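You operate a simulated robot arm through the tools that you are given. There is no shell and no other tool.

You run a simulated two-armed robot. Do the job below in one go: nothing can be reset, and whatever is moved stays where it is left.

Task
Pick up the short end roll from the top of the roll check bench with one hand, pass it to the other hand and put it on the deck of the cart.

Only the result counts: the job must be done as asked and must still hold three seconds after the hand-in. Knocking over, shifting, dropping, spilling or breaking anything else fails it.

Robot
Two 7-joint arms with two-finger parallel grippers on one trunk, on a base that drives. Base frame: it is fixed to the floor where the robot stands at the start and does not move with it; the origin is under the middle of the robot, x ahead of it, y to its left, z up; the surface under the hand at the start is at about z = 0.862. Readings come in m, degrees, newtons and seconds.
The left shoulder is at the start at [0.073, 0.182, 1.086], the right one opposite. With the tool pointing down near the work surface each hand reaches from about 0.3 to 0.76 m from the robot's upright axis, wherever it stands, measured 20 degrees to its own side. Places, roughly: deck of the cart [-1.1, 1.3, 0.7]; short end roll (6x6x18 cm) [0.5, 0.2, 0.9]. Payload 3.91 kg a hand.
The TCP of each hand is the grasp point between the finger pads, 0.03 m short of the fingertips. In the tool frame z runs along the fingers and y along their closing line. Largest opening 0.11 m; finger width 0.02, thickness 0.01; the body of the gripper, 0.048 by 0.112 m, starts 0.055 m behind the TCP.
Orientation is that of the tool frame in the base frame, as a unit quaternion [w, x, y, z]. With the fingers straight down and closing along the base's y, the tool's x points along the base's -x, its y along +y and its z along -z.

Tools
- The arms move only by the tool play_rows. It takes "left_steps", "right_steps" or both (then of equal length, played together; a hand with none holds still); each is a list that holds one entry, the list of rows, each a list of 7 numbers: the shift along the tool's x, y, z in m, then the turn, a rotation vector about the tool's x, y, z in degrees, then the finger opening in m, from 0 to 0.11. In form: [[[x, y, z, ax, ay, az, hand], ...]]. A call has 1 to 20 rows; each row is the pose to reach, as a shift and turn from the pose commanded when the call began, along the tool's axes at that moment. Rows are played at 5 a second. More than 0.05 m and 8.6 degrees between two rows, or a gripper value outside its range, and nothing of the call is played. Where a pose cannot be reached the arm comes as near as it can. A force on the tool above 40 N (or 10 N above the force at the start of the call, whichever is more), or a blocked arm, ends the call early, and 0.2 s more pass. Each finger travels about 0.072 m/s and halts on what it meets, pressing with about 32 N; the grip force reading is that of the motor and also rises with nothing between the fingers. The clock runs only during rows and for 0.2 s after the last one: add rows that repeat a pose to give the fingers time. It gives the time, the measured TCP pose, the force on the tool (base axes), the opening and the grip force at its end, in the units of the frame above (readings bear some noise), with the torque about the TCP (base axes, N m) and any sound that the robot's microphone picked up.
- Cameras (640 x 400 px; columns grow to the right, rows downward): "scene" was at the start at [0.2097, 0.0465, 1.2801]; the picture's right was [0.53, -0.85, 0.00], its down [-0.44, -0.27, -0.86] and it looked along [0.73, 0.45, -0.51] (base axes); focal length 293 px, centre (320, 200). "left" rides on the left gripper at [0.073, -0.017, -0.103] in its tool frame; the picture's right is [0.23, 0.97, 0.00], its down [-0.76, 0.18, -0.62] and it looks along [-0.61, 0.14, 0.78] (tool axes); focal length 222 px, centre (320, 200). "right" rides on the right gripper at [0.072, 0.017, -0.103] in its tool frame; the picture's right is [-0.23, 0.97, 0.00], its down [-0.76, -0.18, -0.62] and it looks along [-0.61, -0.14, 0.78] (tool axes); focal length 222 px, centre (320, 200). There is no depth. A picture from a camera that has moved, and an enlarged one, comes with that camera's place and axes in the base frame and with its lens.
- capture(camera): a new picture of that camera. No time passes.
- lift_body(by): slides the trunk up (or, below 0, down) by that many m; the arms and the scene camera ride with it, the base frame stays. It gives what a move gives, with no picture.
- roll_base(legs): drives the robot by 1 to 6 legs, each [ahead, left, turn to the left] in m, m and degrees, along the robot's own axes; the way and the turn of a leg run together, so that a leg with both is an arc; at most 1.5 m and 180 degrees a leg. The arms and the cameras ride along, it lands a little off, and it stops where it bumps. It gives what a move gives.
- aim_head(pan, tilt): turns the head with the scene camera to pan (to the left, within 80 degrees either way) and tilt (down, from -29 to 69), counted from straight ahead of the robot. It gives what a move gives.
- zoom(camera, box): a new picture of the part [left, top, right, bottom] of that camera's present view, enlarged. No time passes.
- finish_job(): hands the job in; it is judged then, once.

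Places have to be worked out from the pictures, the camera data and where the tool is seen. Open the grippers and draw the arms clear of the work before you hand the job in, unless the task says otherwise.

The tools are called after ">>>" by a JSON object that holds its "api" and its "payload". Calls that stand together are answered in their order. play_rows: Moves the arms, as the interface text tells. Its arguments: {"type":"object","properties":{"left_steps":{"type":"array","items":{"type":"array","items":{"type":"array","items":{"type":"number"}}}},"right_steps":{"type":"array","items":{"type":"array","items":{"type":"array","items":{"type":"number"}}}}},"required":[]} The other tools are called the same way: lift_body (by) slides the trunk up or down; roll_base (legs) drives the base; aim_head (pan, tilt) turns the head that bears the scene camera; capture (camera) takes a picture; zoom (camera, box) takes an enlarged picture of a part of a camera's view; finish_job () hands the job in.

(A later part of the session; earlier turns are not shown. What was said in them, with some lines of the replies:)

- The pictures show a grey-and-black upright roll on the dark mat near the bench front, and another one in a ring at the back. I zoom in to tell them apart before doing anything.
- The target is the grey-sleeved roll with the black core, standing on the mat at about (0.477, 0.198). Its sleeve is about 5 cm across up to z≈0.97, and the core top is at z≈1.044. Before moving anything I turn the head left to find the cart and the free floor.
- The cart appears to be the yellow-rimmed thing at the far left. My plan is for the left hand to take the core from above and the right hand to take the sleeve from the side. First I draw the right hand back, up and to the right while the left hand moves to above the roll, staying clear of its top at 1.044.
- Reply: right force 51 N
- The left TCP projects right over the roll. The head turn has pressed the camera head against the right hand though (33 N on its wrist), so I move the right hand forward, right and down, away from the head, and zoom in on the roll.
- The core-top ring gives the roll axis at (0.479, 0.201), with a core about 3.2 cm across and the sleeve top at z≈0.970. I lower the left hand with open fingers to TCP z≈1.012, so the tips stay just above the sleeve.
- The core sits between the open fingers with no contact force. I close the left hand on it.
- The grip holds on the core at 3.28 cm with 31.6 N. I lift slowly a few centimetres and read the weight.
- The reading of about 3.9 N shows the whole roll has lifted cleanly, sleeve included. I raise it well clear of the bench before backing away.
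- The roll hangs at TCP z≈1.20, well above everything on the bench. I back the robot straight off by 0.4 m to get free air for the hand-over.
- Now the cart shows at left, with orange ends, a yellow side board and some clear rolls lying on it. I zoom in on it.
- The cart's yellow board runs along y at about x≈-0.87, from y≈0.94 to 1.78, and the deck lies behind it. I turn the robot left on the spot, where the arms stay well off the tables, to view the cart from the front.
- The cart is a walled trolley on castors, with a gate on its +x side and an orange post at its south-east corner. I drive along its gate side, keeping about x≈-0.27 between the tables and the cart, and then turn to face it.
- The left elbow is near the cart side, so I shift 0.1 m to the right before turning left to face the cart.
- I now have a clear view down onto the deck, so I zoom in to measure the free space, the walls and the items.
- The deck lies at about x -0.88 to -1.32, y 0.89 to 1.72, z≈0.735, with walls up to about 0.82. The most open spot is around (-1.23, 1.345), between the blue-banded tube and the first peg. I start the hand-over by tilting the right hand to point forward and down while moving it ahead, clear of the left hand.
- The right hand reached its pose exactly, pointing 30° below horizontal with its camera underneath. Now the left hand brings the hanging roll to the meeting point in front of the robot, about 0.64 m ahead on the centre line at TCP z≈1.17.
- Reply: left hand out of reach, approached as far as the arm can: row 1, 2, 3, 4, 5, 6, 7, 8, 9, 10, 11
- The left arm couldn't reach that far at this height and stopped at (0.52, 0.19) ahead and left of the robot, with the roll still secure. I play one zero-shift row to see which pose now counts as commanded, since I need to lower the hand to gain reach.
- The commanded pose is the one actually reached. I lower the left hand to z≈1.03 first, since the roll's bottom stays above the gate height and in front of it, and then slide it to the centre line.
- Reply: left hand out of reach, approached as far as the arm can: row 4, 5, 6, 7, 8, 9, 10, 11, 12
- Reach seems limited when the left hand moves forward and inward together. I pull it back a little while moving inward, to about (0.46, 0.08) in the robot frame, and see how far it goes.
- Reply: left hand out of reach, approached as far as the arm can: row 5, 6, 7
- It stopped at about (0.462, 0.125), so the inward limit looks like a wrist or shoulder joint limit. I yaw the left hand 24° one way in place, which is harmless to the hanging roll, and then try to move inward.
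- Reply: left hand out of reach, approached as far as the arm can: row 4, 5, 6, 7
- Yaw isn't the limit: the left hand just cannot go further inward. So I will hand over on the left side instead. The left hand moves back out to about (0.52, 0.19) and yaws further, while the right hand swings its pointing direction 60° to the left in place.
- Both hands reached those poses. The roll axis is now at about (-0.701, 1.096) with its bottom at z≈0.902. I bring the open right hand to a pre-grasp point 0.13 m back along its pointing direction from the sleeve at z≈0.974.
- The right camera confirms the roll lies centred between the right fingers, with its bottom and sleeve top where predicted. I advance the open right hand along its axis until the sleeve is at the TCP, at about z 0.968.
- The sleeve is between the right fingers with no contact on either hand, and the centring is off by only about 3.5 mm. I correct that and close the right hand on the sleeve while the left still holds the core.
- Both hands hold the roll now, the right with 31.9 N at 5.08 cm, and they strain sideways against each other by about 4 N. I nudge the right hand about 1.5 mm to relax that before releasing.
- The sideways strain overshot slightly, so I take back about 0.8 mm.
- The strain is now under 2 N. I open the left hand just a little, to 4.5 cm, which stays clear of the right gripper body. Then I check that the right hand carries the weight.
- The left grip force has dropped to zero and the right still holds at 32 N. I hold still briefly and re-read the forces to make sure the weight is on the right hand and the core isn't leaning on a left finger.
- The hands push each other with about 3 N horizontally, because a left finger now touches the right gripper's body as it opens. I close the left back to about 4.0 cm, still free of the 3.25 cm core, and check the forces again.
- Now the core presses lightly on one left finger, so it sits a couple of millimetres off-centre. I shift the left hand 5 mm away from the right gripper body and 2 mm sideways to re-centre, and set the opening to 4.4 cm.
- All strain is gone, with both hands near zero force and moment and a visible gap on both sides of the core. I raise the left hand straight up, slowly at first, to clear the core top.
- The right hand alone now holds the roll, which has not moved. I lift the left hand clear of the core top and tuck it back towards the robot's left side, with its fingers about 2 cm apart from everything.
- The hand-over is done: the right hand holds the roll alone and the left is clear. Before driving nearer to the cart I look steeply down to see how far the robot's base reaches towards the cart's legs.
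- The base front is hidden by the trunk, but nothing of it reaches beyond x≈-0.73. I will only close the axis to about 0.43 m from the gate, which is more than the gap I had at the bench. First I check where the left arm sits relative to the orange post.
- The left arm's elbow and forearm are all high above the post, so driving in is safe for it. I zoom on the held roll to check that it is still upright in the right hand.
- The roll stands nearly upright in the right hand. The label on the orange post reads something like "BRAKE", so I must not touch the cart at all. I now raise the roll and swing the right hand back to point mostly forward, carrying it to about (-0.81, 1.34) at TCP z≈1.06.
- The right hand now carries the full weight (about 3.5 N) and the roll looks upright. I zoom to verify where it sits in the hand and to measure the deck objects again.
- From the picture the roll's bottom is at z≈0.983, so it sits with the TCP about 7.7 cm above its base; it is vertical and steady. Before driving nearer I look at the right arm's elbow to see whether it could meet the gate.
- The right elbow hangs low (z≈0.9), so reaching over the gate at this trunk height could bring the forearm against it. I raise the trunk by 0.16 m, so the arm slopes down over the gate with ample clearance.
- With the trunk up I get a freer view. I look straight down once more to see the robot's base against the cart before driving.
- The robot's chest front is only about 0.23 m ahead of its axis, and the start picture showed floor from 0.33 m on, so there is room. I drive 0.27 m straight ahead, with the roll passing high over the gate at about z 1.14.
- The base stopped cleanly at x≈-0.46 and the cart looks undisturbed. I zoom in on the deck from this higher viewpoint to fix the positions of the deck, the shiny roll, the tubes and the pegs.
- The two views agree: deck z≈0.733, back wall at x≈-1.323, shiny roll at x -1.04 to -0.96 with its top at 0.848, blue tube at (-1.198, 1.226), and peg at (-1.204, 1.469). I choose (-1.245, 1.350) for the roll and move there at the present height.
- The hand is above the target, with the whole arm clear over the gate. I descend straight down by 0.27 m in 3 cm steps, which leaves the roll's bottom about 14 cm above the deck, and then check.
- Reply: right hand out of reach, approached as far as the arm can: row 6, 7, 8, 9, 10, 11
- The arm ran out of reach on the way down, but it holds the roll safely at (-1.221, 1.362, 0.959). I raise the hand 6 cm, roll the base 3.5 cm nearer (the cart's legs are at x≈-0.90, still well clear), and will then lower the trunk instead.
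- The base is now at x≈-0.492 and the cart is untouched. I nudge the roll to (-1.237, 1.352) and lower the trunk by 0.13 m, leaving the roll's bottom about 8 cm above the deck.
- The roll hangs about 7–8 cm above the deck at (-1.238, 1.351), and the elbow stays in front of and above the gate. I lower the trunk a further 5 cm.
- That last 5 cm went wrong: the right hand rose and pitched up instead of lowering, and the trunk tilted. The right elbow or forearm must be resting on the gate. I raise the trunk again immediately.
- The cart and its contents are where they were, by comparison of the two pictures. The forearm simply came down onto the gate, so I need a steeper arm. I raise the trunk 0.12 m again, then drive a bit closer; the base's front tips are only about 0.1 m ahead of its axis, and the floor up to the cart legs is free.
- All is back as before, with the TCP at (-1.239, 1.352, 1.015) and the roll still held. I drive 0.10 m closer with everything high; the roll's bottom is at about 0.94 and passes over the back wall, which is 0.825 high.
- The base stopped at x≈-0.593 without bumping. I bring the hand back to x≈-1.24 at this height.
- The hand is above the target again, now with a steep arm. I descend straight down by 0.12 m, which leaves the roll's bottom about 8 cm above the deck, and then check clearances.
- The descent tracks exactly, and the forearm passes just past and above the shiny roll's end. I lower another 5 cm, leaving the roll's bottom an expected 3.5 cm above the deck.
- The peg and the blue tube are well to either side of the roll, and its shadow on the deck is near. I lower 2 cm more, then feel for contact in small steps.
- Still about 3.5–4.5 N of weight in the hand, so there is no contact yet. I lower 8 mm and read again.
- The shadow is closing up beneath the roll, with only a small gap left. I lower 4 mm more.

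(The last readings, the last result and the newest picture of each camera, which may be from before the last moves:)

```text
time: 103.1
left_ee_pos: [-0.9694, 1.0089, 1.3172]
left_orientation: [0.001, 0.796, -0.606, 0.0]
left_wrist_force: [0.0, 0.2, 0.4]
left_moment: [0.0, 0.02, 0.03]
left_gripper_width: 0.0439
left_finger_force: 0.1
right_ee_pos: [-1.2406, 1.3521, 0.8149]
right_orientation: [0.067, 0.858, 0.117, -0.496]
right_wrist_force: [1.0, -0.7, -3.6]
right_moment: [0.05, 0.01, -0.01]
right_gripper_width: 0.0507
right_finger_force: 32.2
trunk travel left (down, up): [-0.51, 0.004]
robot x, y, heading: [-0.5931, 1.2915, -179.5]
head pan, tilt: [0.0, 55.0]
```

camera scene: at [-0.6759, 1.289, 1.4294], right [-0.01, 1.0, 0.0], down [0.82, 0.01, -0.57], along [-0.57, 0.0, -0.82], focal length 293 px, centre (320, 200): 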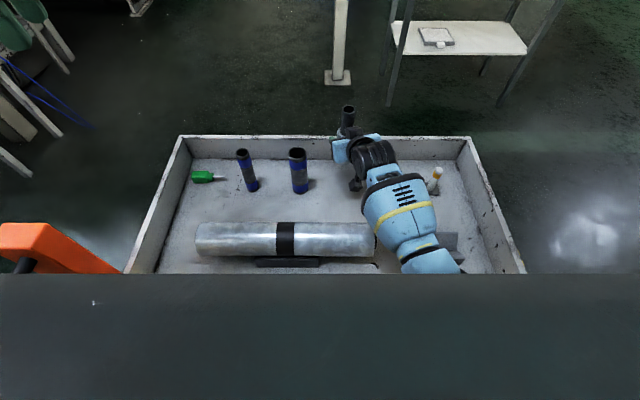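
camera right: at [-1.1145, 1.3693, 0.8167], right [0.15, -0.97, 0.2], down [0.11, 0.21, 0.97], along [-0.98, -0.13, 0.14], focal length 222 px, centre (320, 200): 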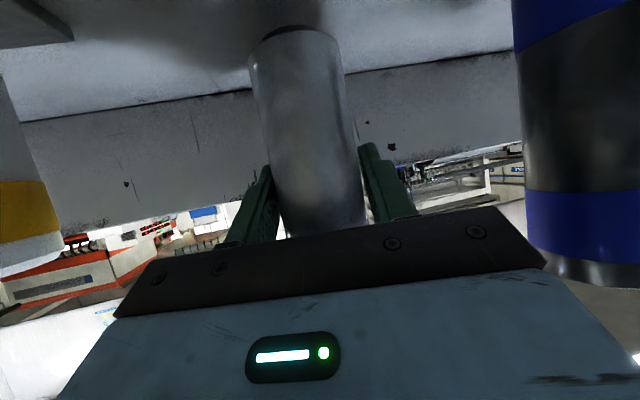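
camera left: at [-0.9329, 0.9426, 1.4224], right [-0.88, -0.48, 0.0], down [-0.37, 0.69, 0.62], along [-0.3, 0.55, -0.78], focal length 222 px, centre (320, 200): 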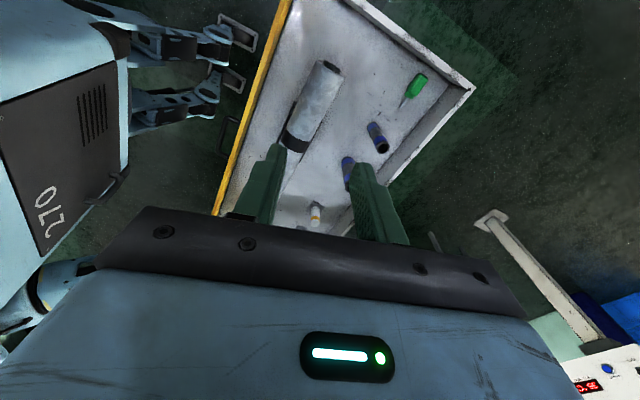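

No contact yet, with the weight still at about 3.6 N. I lower another 4 mm.

>>> {"api": "play_rows", "payload": {"right_steps": [[[0.0017, 0, 0.001, 0, 0, 0, 0.0], [0.0035, 0, 0.002, 0, 0, 0, 0.0], [0.0035, 0, 0.002, 0, 0, 0, 0.0]]]}}

>>> {"api": "zoom", "payload": {"camera": "right", "box": [160, 0, 440, 180]}}

```text
time: 103.9
left_ee_pos: [-0.9672, 1.0093, 1.3196]
left_orientation: [0.001, 0.795, -0.606, -0.001]
left_wrist_force: [0.2, 0.2, 0.4]
left_moment: [-0.02, -0.04, 0.02]
left_gripper_width: 0.0439
left_finger_force: 0.1
right_ee_pos: [-1.2413, 1.3507, 0.8159]
right_orientation: [0.066, 0.856, 0.116, -0.499]
right_wrist_force: [2.0, 2.5, 12.2]
right_moment: [0.39, -0.47, -0.06]
right_gripper_width: 0.0509
right_finger_force: 31.4
trunk travel left (down, up): [-0.51, 0.004]
robot x, y, heading: [-0.5916, 1.2918, -179.6]
head pan, tilt: [0.0, 55.0]
```

```text
2.22 times, centred on (300, 90) of right
camera zoom: at [-1.1147, 1.3694, 0.803], right [0.15, -0.97, 0.2], down [0.11, 0.21, 0.97], along [-0.98, -0.13, 0.14], focal length 494 px, centre (364, 444)
```

zoom: 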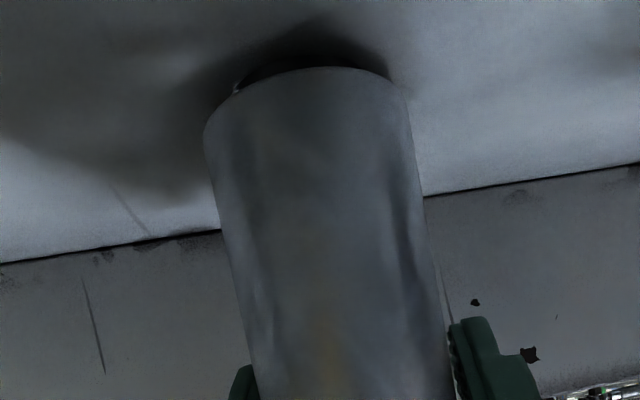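

Contact: the force rose to +12 N, so the roll stands on the deck with its near rim taking the load first. I back off 1.5 mm to lighten the push.

>>> {"api": "play_rows", "payload": {"right_steps": [[[-0.0007, 0, -0.0004, 0, 0, 0, 0.0], [-0.0013, 0, -0.00075, 0, 0, 0, 0.0], [-0.0013, 0, -0.00075, 0, 0, 0, 0.0]]]}}

>>> {"api": "zoom", "payload": {"camera": "scene", "box": [300, 90, 440, 230]}}

>>> {"api": "capture", "payload": {"camera": "left"}}

```text
time: 104.7
left_ee_pos: [-0.9675, 1.009, 1.3183]
left_orientation: [0.001, 0.796, -0.605, -0.001]
left_wrist_force: [0.3, -0.4, -0.6]
left_moment: [0.0, 0.03, 0.02]
left_gripper_width: 0.0439
left_finger_force: 0.0
right_ee_pos: [-1.2414, 1.3516, 0.8147]
right_orientation: [0.067, 0.857, 0.117, -0.498]
right_wrist_force: [-3.0, -0.2, 12.9]
right_moment: [0.22, -0.02, 0.01]
right_gripper_width: 0.0509
right_finger_force: 32.3
trunk travel left (down, up): [-0.51, 0.004]
robot x, y, heading: [-0.5897, 1.2885, -179.6]
head pan, tilt: [0.0, 55.0]
```

```text
2.86 times, centred on (370, 160) of scene
camera zoom: at [-0.6746, 1.2886, 1.4296], right [-0.01, 1.0, 0.0], down [0.82, 0.01, -0.57], along [-0.57, 0.0, -0.82], focal length 837 px, centre (177, 314)
```

zoom: 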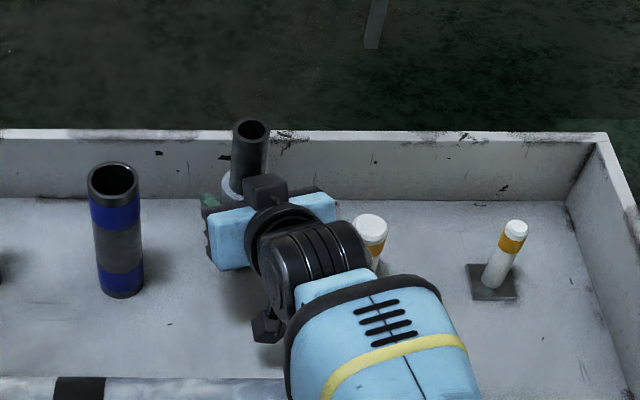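

```text
taken
camera left: at [-0.932, 0.9422, 1.4226], right [-0.88, -0.48, 0.0], down [-0.37, 0.69, 0.62], along [-0.3, 0.55, -0.78], focal length 222 px, centre (320, 200)
```

left: 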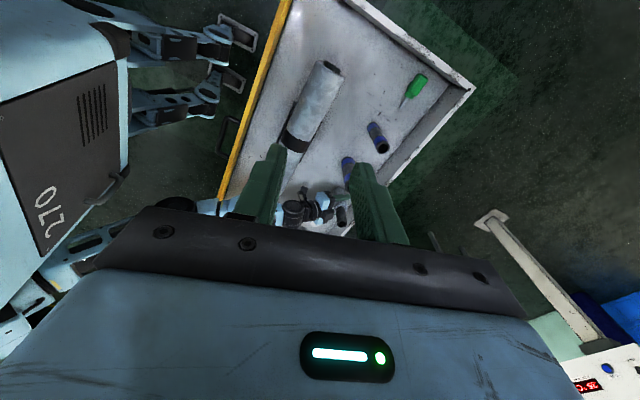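

The roll now bears more evenly on the deck (the moment is nearly gone) but is still pressed with about 13 N. I back off 2 mm more.

>>> {"api": "play_rows", "payload": {"right_steps": [[[-0.0009, 0, -0.0005, 0, 0, 0, 0.0], [-0.0017, 0, -0.001, 0, 0, 0, 0.0], [-0.0017, 0, -0.001, 0, 0, 0, 0.0]]]}}

```text
time: 105.5
left_ee_pos: [-0.9687, 1.0092, 1.3188]
left_orientation: [0.001, 0.796, -0.606, -0.001]
left_wrist_force: [-0.1, 0.1, 0.4]
left_moment: [-0.04, 0.0, -0.02]
left_gripper_width: 0.0439
left_finger_force: 0.0
right_ee_pos: [-1.2403, 1.351, 0.8142]
right_orientation: [0.067, 0.858, 0.117, -0.496]
right_wrist_force: [-4.2, 2.1, 11.7]
right_moment: [0.17, 0.47, -0.01]
right_gripper_width: 0.0507
right_finger_force: 32.1
trunk travel left (down, up): [-0.51, 0.004]
robot x, y, heading: [-0.5933, 1.2942, -179.8]
head pan, tilt: [0.0, 55.0]
```

The force is still 11.7 N while the hand itself settles back to its true pose. I back off another 2 mm and read again.

>>> {"api": "play_rows", "payload": {"right_steps": [[[-0.0009, 0, -0.0005, 0, 0, 0, 0.0], [-0.0017, 0, -0.001, 0, 0, 0, 0.0], [-0.0017, 0, -0.001, 0, 0, 0, 0.0]]]}}

>>> {"api": "zoom", "payload": {"camera": "right", "box": [160, 0, 440, 180]}}

```text
time: 106.3
left_ee_pos: [-0.9696, 1.0088, 1.317]
left_orientation: [0.001, 0.796, -0.605, -0.001]
left_wrist_force: [-0.2, 0.0, 0.1]
left_moment: [-0.01, 0.02, 0.01]
left_gripper_width: 0.0441
left_finger_force: 0.0
right_ee_pos: [-1.2396, 1.3506, 0.8149]
right_orientation: [0.067, 0.858, 0.116, -0.495]
right_wrist_force: [-1.5, -1.2, 4.4]
right_moment: [-0.05, 0.42, 0.02]
right_gripper_width: 0.0511
right_finger_force: 31.8
trunk travel left (down, up): [-0.51, 0.004]
robot x, y, heading: [-0.5916, 1.2884, -179.5]
head pan, tilt: [0.0, 55.0]
```

```text
2.22 times, centred on (300, 90) of right
camera zoom: at [-1.1137, 1.369, 0.804], right [0.15, -0.97, 0.2], down [0.1, 0.21, 0.97], along [-0.98, -0.13, 0.13], focal length 494 px, centre (364, 444)
```

zoom: 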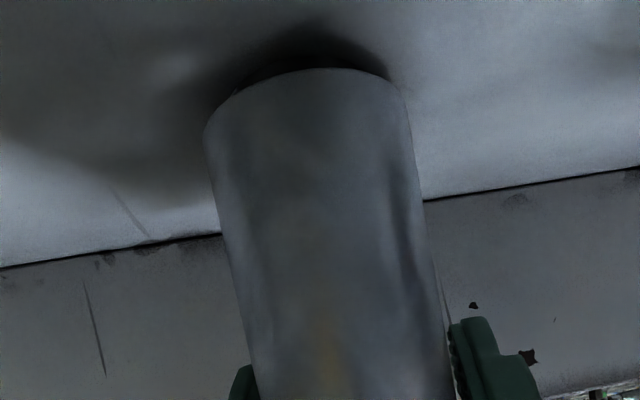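

The roll now stands flat with only a light push (about 4 N). I open the right hand slowly to 7.5 cm, staying clear of the tube and the peg.

>>> {"api": "play_rows", "payload": {"right_steps": [[[0, 0, 0, 0, 0, 0, 0.052], [0, 0, 0, 0, 0, 0, 0.055], [0, 0, 0, 0, 0, 0, 0.059], [0, 0, 0, 0, 0, 0, 0.064], [0, 0, 0, 0, 0, 0, 0.07], [0, 0, 0, 0, 0, 0, 0.076], [0, 0, 0, 0, 0, 0, 0.076]]]}}

>>> {"api": "capture", "payload": {"camera": "right"}}

>>> {"api": "zoom", "payload": {"camera": "scene", "box": [300, 90, 440, 230]}}

```text
time: 107.9
left_ee_pos: [-0.969, 1.009, 1.3183]
left_orientation: [0.001, 0.796, -0.605, -0.001]
left_wrist_force: [-0.3, 0.6, 0.8]
left_moment: [0.04, -0.04, 0.0]
left_gripper_width: 0.0439
left_finger_force: 0.1
right_ee_pos: [-1.2406, 1.3509, 0.8158]
right_orientation: [0.067, 0.858, 0.117, -0.495]
right_wrist_force: [-0.5, -0.7, 0.3]
right_moment: [0.02, -0.03, 0.03]
right_gripper_width: 0.0758
right_finger_force: 0.0
trunk travel left (down, up): [-0.51, 0.004]
robot x, y, heading: [-0.5894, 1.2955, -179.7]
head pan, tilt: [0.0, 55.0]
```

```text
taken
camera right: at [-1.1146, 1.3694, 0.8048], right [0.15, -0.97, 0.2], down [0.11, 0.21, 0.97], along [-0.98, -0.13, 0.14], focal length 222 px, centre (320, 200)
```

right: 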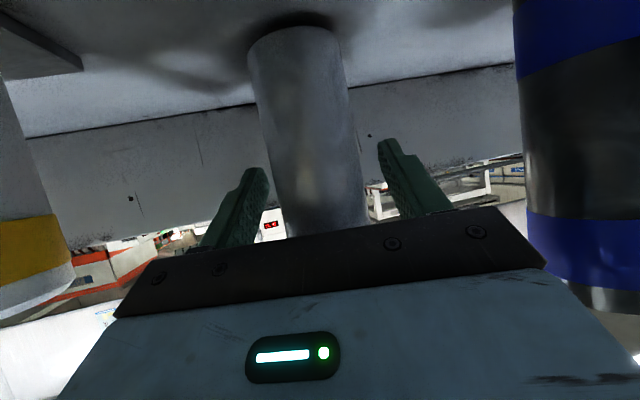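

```text
2.86 times, centred on (370, 160) of scene
camera zoom: at [-0.6756, 1.289, 1.4294], right [-0.01, 1.0, 0.0], down [0.82, 0.01, -0.57], along [-0.57, 0.0, -0.82], focal length 837 px, centre (177, 314)
```

zoom: 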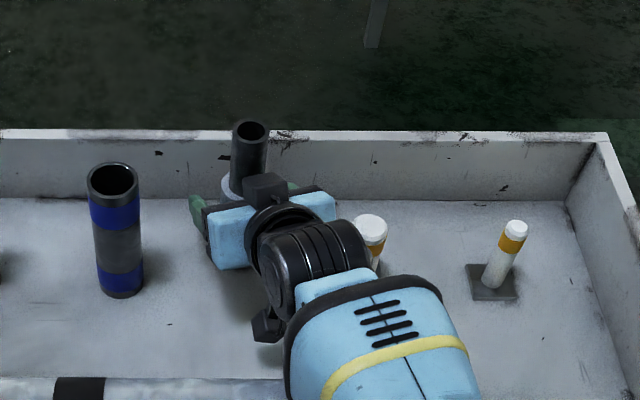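

The roll stands free on the deck with a gap to both fingers and zero force on the hand. I withdraw the right hand straight up, slowly at first.

>>> {"api": "play_rows", "payload": {"right_steps": [[[-0.0043, 0, -0.0025, 0, 0, 0, 0.076], [-0.013, 0, -0.0075, 0, 0, 0, 0.076], [-0.026, 0, -0.015, 0, 0, 0, 0.076], [-0.0433, 0, -0.025, 0, 0, 0, 0.076], [-0.0433, 0, -0.025, 0, 0, 0, 0.076]]]}}

>>> {"api": "capture", "payload": {"camera": "right"}}

>>> {"api": "zoom", "payload": {"camera": "scene", "box": [300, 60, 460, 230]}}

```text
time: 109.1
left_ee_pos: [-0.9679, 1.0083, 1.3192]
left_orientation: [0.001, 0.797, -0.605, -0.001]
left_wrist_force: [0.7, 0.2, 0.6]
left_moment: [-0.01, -0.02, 0.02]
left_gripper_width: 0.0439
left_finger_force: 0.0
right_ee_pos: [-1.2402, 1.352, 0.8655]
right_orientation: [0.067, 0.858, 0.117, -0.496]
right_wrist_force: [-0.9, 0.4, 0.0]
right_moment: [-0.02, 0.01, -0.01]
right_gripper_width: 0.0759
right_finger_force: 0.1
trunk travel left (down, up): [-0.51, 0.004]
robot x, y, heading: [-0.5896, 1.2937, -179.7]
head pan, tilt: [0.0, 55.0]
```

```text
taken
camera right: at [-1.1134, 1.3698, 0.8545], right [0.15, -0.97, 0.2], down [0.11, 0.21, 0.97], along [-0.98, -0.13, 0.13], focal length 222 px, centre (320, 200)
```

right: 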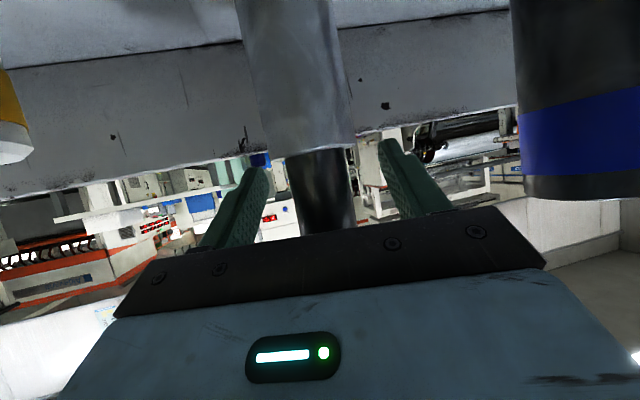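

```text
2.35 times, centred on (380, 145) of scene
camera zoom: at [-0.6757, 1.2889, 1.4294], right [-0.01, 1.0, 0.0], down [0.82, 0.01, -0.57], along [-0.57, 0.0, -0.82], focal length 689 px, centre (179, 329)
```

zoom: 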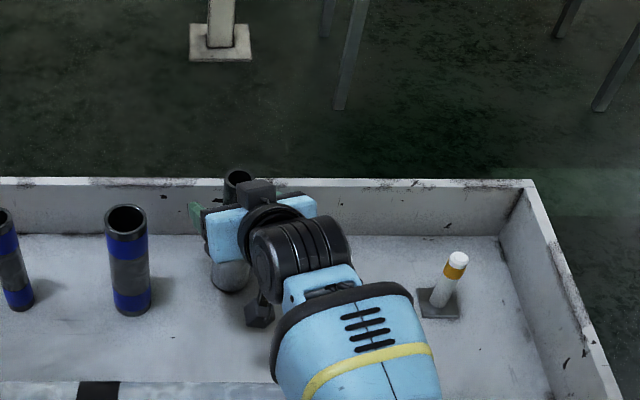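

The roll stays put and upright while the hand slides up past it. I continue straight up by another 0.16 m.

>>> {"api": "play_rows", "payload": {"right_steps": [[[-0.013, 0, -0.0075, 0, 0, 0, 0.076], [-0.0346, 0, -0.02, 0, 0, 0, 0.076], [-0.0606, 0, -0.035, 0, 0, 0, 0.076], [-0.0866, 0, -0.05, 0, 0, 0, 0.076], [-0.1125, 0, -0.065, 0, 0, 0, 0.076], [-0.1385, 0, -0.08, 0, 0, 0, 0.076], [-0.1385, 0, -0.08, 0, 0, 0, 0.09]]]}}

>>> {"api": "capture", "payload": {"camera": "scene"}}

>>> {"api": "capture", "payload": {"camera": "right"}}

```text
time: 110.7
left_ee_pos: [-0.9696, 1.009, 1.3172]
left_orientation: [0.0, 0.796, -0.606, 0.0]
left_wrist_force: [-0.3, 0.5, 0.9]
left_moment: [-0.01, 0.01, 0.01]
left_gripper_width: 0.044
left_finger_force: 0.0
right_ee_pos: [-1.2416, 1.3491, 1.024]
right_orientation: [0.066, 0.858, 0.115, -0.496]
right_wrist_force: [-1.3, 0.0, 0.5]
right_moment: [0.02, -0.02, -0.01]
right_gripper_width: 0.09
right_finger_force: 0.1
trunk travel left (down, up): [-0.51, 0.004]
robot x, y, heading: [-0.5862, 1.2908, -179.2]
head pan, tilt: [0.0, 55.0]
```

```text
taken
camera scene: at [-0.6757, 1.289, 1.4294], right [-0.01, 1.0, 0.0], down [0.82, 0.01, -0.57], along [-0.57, 0.0, -0.82], focal length 293 px, centre (320, 200)
```

scene: 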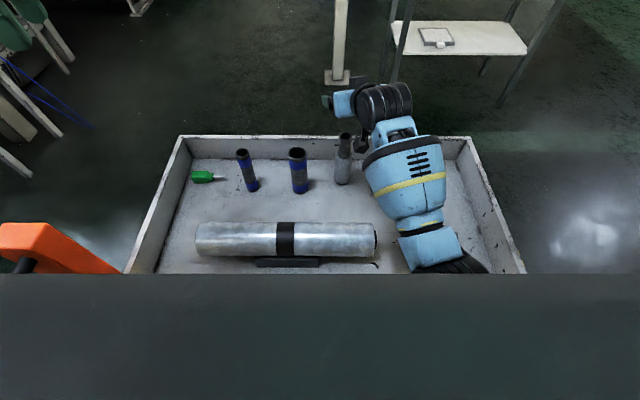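

```text
taken
camera right: at [-1.1148, 1.3681, 1.0131], right [0.15, -0.97, 0.2], down [0.11, 0.21, 0.97], along [-0.98, -0.13, 0.13], focal length 222 px, centre (320, 200)
```

right: 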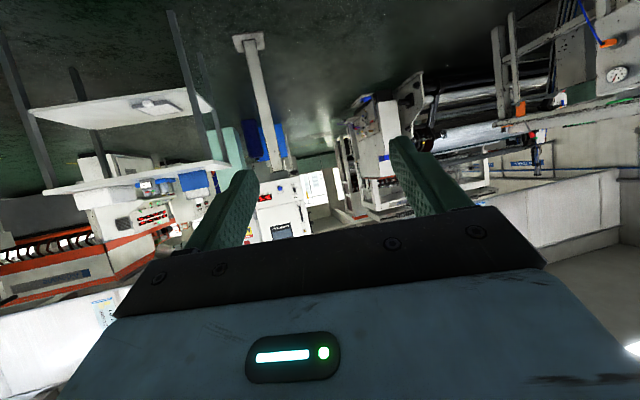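

The roll stands upright on the deck between the tube and the peg, and the hand is well above everything. I back the robot straight off 0.3 m so both arms leave the cart area.

>>> {"api": "roll_base", "payload": {"legs": [[-0.3, 0, 0]]}}

>>> {"api": "aim_head", "payload": {"pan": 0, "tilt": 40}}

>>> {"api": "capture", "payload": {"camera": "scene"}}

>>> {"api": "zoom", "payload": {"camera": "scene", "box": [200, 130, 400, 280]}}

```text
time: 112.8
left_ee_pos: [-0.6662, 1.0106, 1.3173]
left_orientation: [0.001, 0.797, -0.604, -0.001]
left_wrist_force: [-1.3, 0.1, 0.4]
left_moment: [-0.04, 0.01, 0.01]
left_gripper_width: 0.0442
left_finger_force: 0.1
right_ee_pos: [-0.9385, 1.3509, 1.0233]
right_orientation: [0.067, 0.858, 0.118, -0.495]
right_wrist_force: [0.0, -1.0, -0.2]
right_moment: [0.04, 0.01, 0.02]
right_gripper_width: 0.09
right_finger_force: 0.1
trunk travel left (down, up): [-0.51, 0.004]
robot x, y, heading: [-0.286, 1.2902, -179.4]
head pan, tilt: [0.0, 55.0]
```

```text
time: 113.5
left_ee_pos: [-0.6656, 1.0108, 1.3178]
left_orientation: [0.0, 0.796, -0.605, -0.001]
left_wrist_force: [-0.2, 0.5, 0.3]
left_moment: [0.01, -0.01, 0.0]
left_gripper_width: 0.044
left_finger_force: 0.0
right_ee_pos: [-0.9374, 1.3516, 1.0249]
right_orientation: [0.067, 0.858, 0.118, -0.495]
right_wrist_force: [0.3, -0.7, 0.3]
right_moment: [0.0, -0.02, 0.0]
right_gripper_width: 0.0901
right_finger_force: 0.0
trunk travel left (down, up): [-0.51, 0.004]
robot x, y, heading: [-0.2863, 1.2931, -179.3]
head pan, tilt: [0.0, 40.0]
```

```text
taken
camera scene: at [-0.3853, 1.2912, 1.4501], right [-0.01, 1.0, 0.0], down [0.64, 0.01, -0.77], along [-0.77, -0.01, -0.64], focal length 293 px, centre (320, 200)
```

scene: 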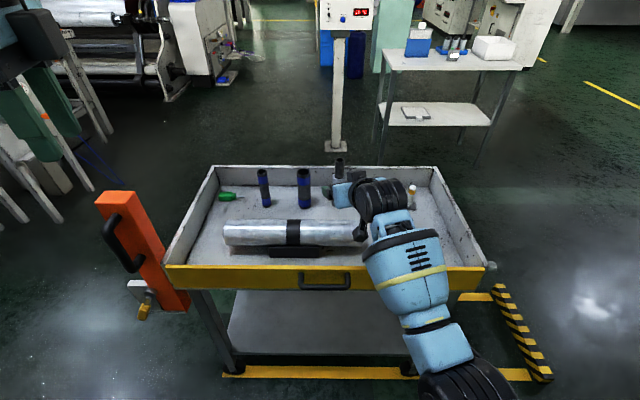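

```text
2.67 times, centred on (300, 205) of scene
camera zoom: at [-0.3853, 1.2912, 1.4501], right [-0.01, 1.0, 0.0], down [0.64, 0.01, -0.77], along [-0.77, -0.01, -0.64], focal length 781 px, centre (373, 187)
```

zoom: 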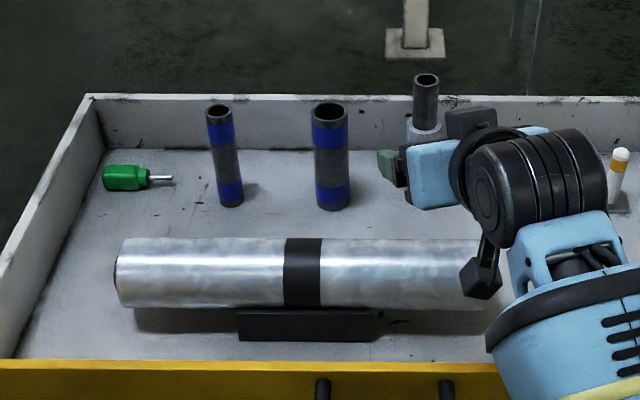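

The roll stands upright on the deck and everything else looks unchanged. I back off another 0.1 m, then pull the right hand back from over the gate and open both grippers.

>>> {"api": "roll_base", "payload": {"legs": [[-0.1, 0, 0]]}}

>>> {"api": "play_rows", "payload": {"left_steps": [[[0, 0, 0, 0, 0, 0, 0.06], [0, 0, 0, 0, 0, 0, 0.08], [0, 0, 0, 0, 0, 0, 0.1], [0, 0, 0, 0, 0, 0, 0.11], [0, 0, 0, 0, 0, 0, 0.11], [0, 0, 0, 0, 0, 0, 0.11]]], "right_steps": [[[0.005, 0.0, -0.025, 0, 0, 0, 0.09], [0.01, -0.01, -0.05, 0, 0, 0, 0.1], [0.015, -0.025, -0.075, 0, 0, 0, 0.11], [0.02, -0.04, -0.1, 0, 0, 0, 0.11], [0.025, -0.055, -0.12, 0, 0, 0, 0.11], [0.025, -0.055, -0.12, 0, 0, 0, 0.11]]]}}

>>> {"api": "capture", "payload": {"camera": "scene"}}

>>> {"api": "zoom", "payload": {"camera": "scene", "box": [200, 100, 460, 280]}}

```text
time: 114.7
left_ee_pos: [-0.5658, 1.0111, 1.3169]
left_orientation: [0.0, 0.797, -0.604, 0.001]
left_wrist_force: [-0.4, 0.9, -0.8]
left_moment: [0.02, 0.02, 0.03]
left_gripper_width: 0.0439
left_finger_force: 0.1
right_ee_pos: [-0.8381, 1.3517, 1.024]
right_orientation: [0.069, 0.858, 0.119, -0.495]
right_wrist_force: [0.3, -0.6, 0.0]
right_moment: [0.0, -0.01, 0.02]
right_gripper_width: 0.0899
right_finger_force: 0.0
trunk travel left (down, up): [-0.51, 0.004]
robot x, y, heading: [-0.1893, 1.2956, -179.3]
head pan, tilt: [0.0, 40.0]
```

```text
time: 116.1
left_ee_pos: [-0.5658, 1.0112, 1.3177]
left_orientation: [0.001, 0.797, -0.604, 0.0]
left_wrist_force: [-0.2, -0.6, -0.2]
left_moment: [0.02, -0.01, 0.05]
left_gripper_width: 0.1102
left_finger_force: 0.0
right_ee_pos: [-0.7401, 1.4334, 1.0619]
right_orientation: [0.069, 0.858, 0.119, -0.496]
right_wrist_force: [0.2, 0.6, 0.2]
right_moment: [0.0, 0.01, -0.01]
right_gripper_width: 0.1099
right_finger_force: 0.1
trunk travel left (down, up): [-0.51, 0.004]
robot x, y, heading: [-0.1843, 1.2914, -179.2]
head pan, tilt: [0.0, 40.0]
```

```text
taken
camera scene: at [-0.2859, 1.2917, 1.4501], right [-0.01, 1.0, 0.0], down [0.64, 0.01, -0.77], along [-0.77, -0.01, -0.64], focal length 293 px, centre (320, 200)
```

scene: 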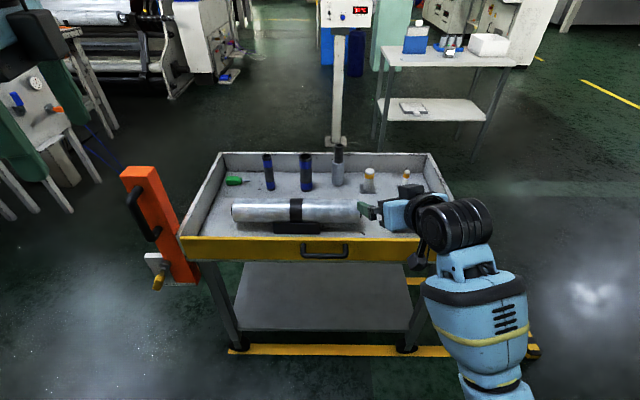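

```text
2.22 times, centred on (330, 190) of scene
camera zoom: at [-0.2859, 1.2917, 1.4501], right [-0.01, 1.0, 0.0], down [0.64, 0.01, -0.77], along [-0.77, -0.01, -0.64], focal length 651 px, centre (298, 222)
```

zoom: 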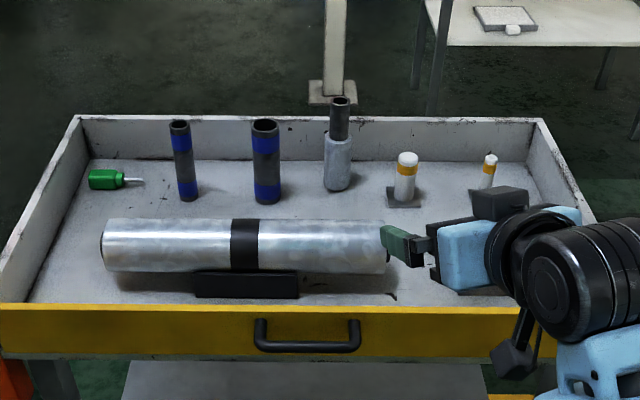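

The roll stands upright and free on the cart deck. The tubes, pegs, shiny roll and cart are where they were, both grippers are open and both arms are off the cart. I hand the job in.

>>> {"api": "finish_job", "payload": {}}

```text
The job is handed in.
```

The short end roll is standing upright on the cart deck, at about x = -1.24, y = 1.35 m, between the second blue-banded tube and the first white peg. The job has been handed in.

- **Pick-up:** the left hand took it from the mat on the bench by its black core.
- **Pass:** the right hand took it by the grey sleeve in front of the cart. The left hand let go only after the right had a firm grip.
- **Placing:** the right hand set it on the deck and withdrew straight up. It stayed upright when released.

**Gate contact:** while I was lowering the roll, the right forearm pressed down on the yellow gate of the cart. I raised the trunk at once and finished from a steeper arm position. Comparing pictures from before and after, I saw no shift in the cart or anything on it, to within a few millimetres.

**Earlier touch:** near the start, the robot's head briefly pressed against its own right hand with about 33 N when it turned. I moved the hand away, and nothing else was involved.

At hand-in, both grippers were open and both arms were clear of the cart.
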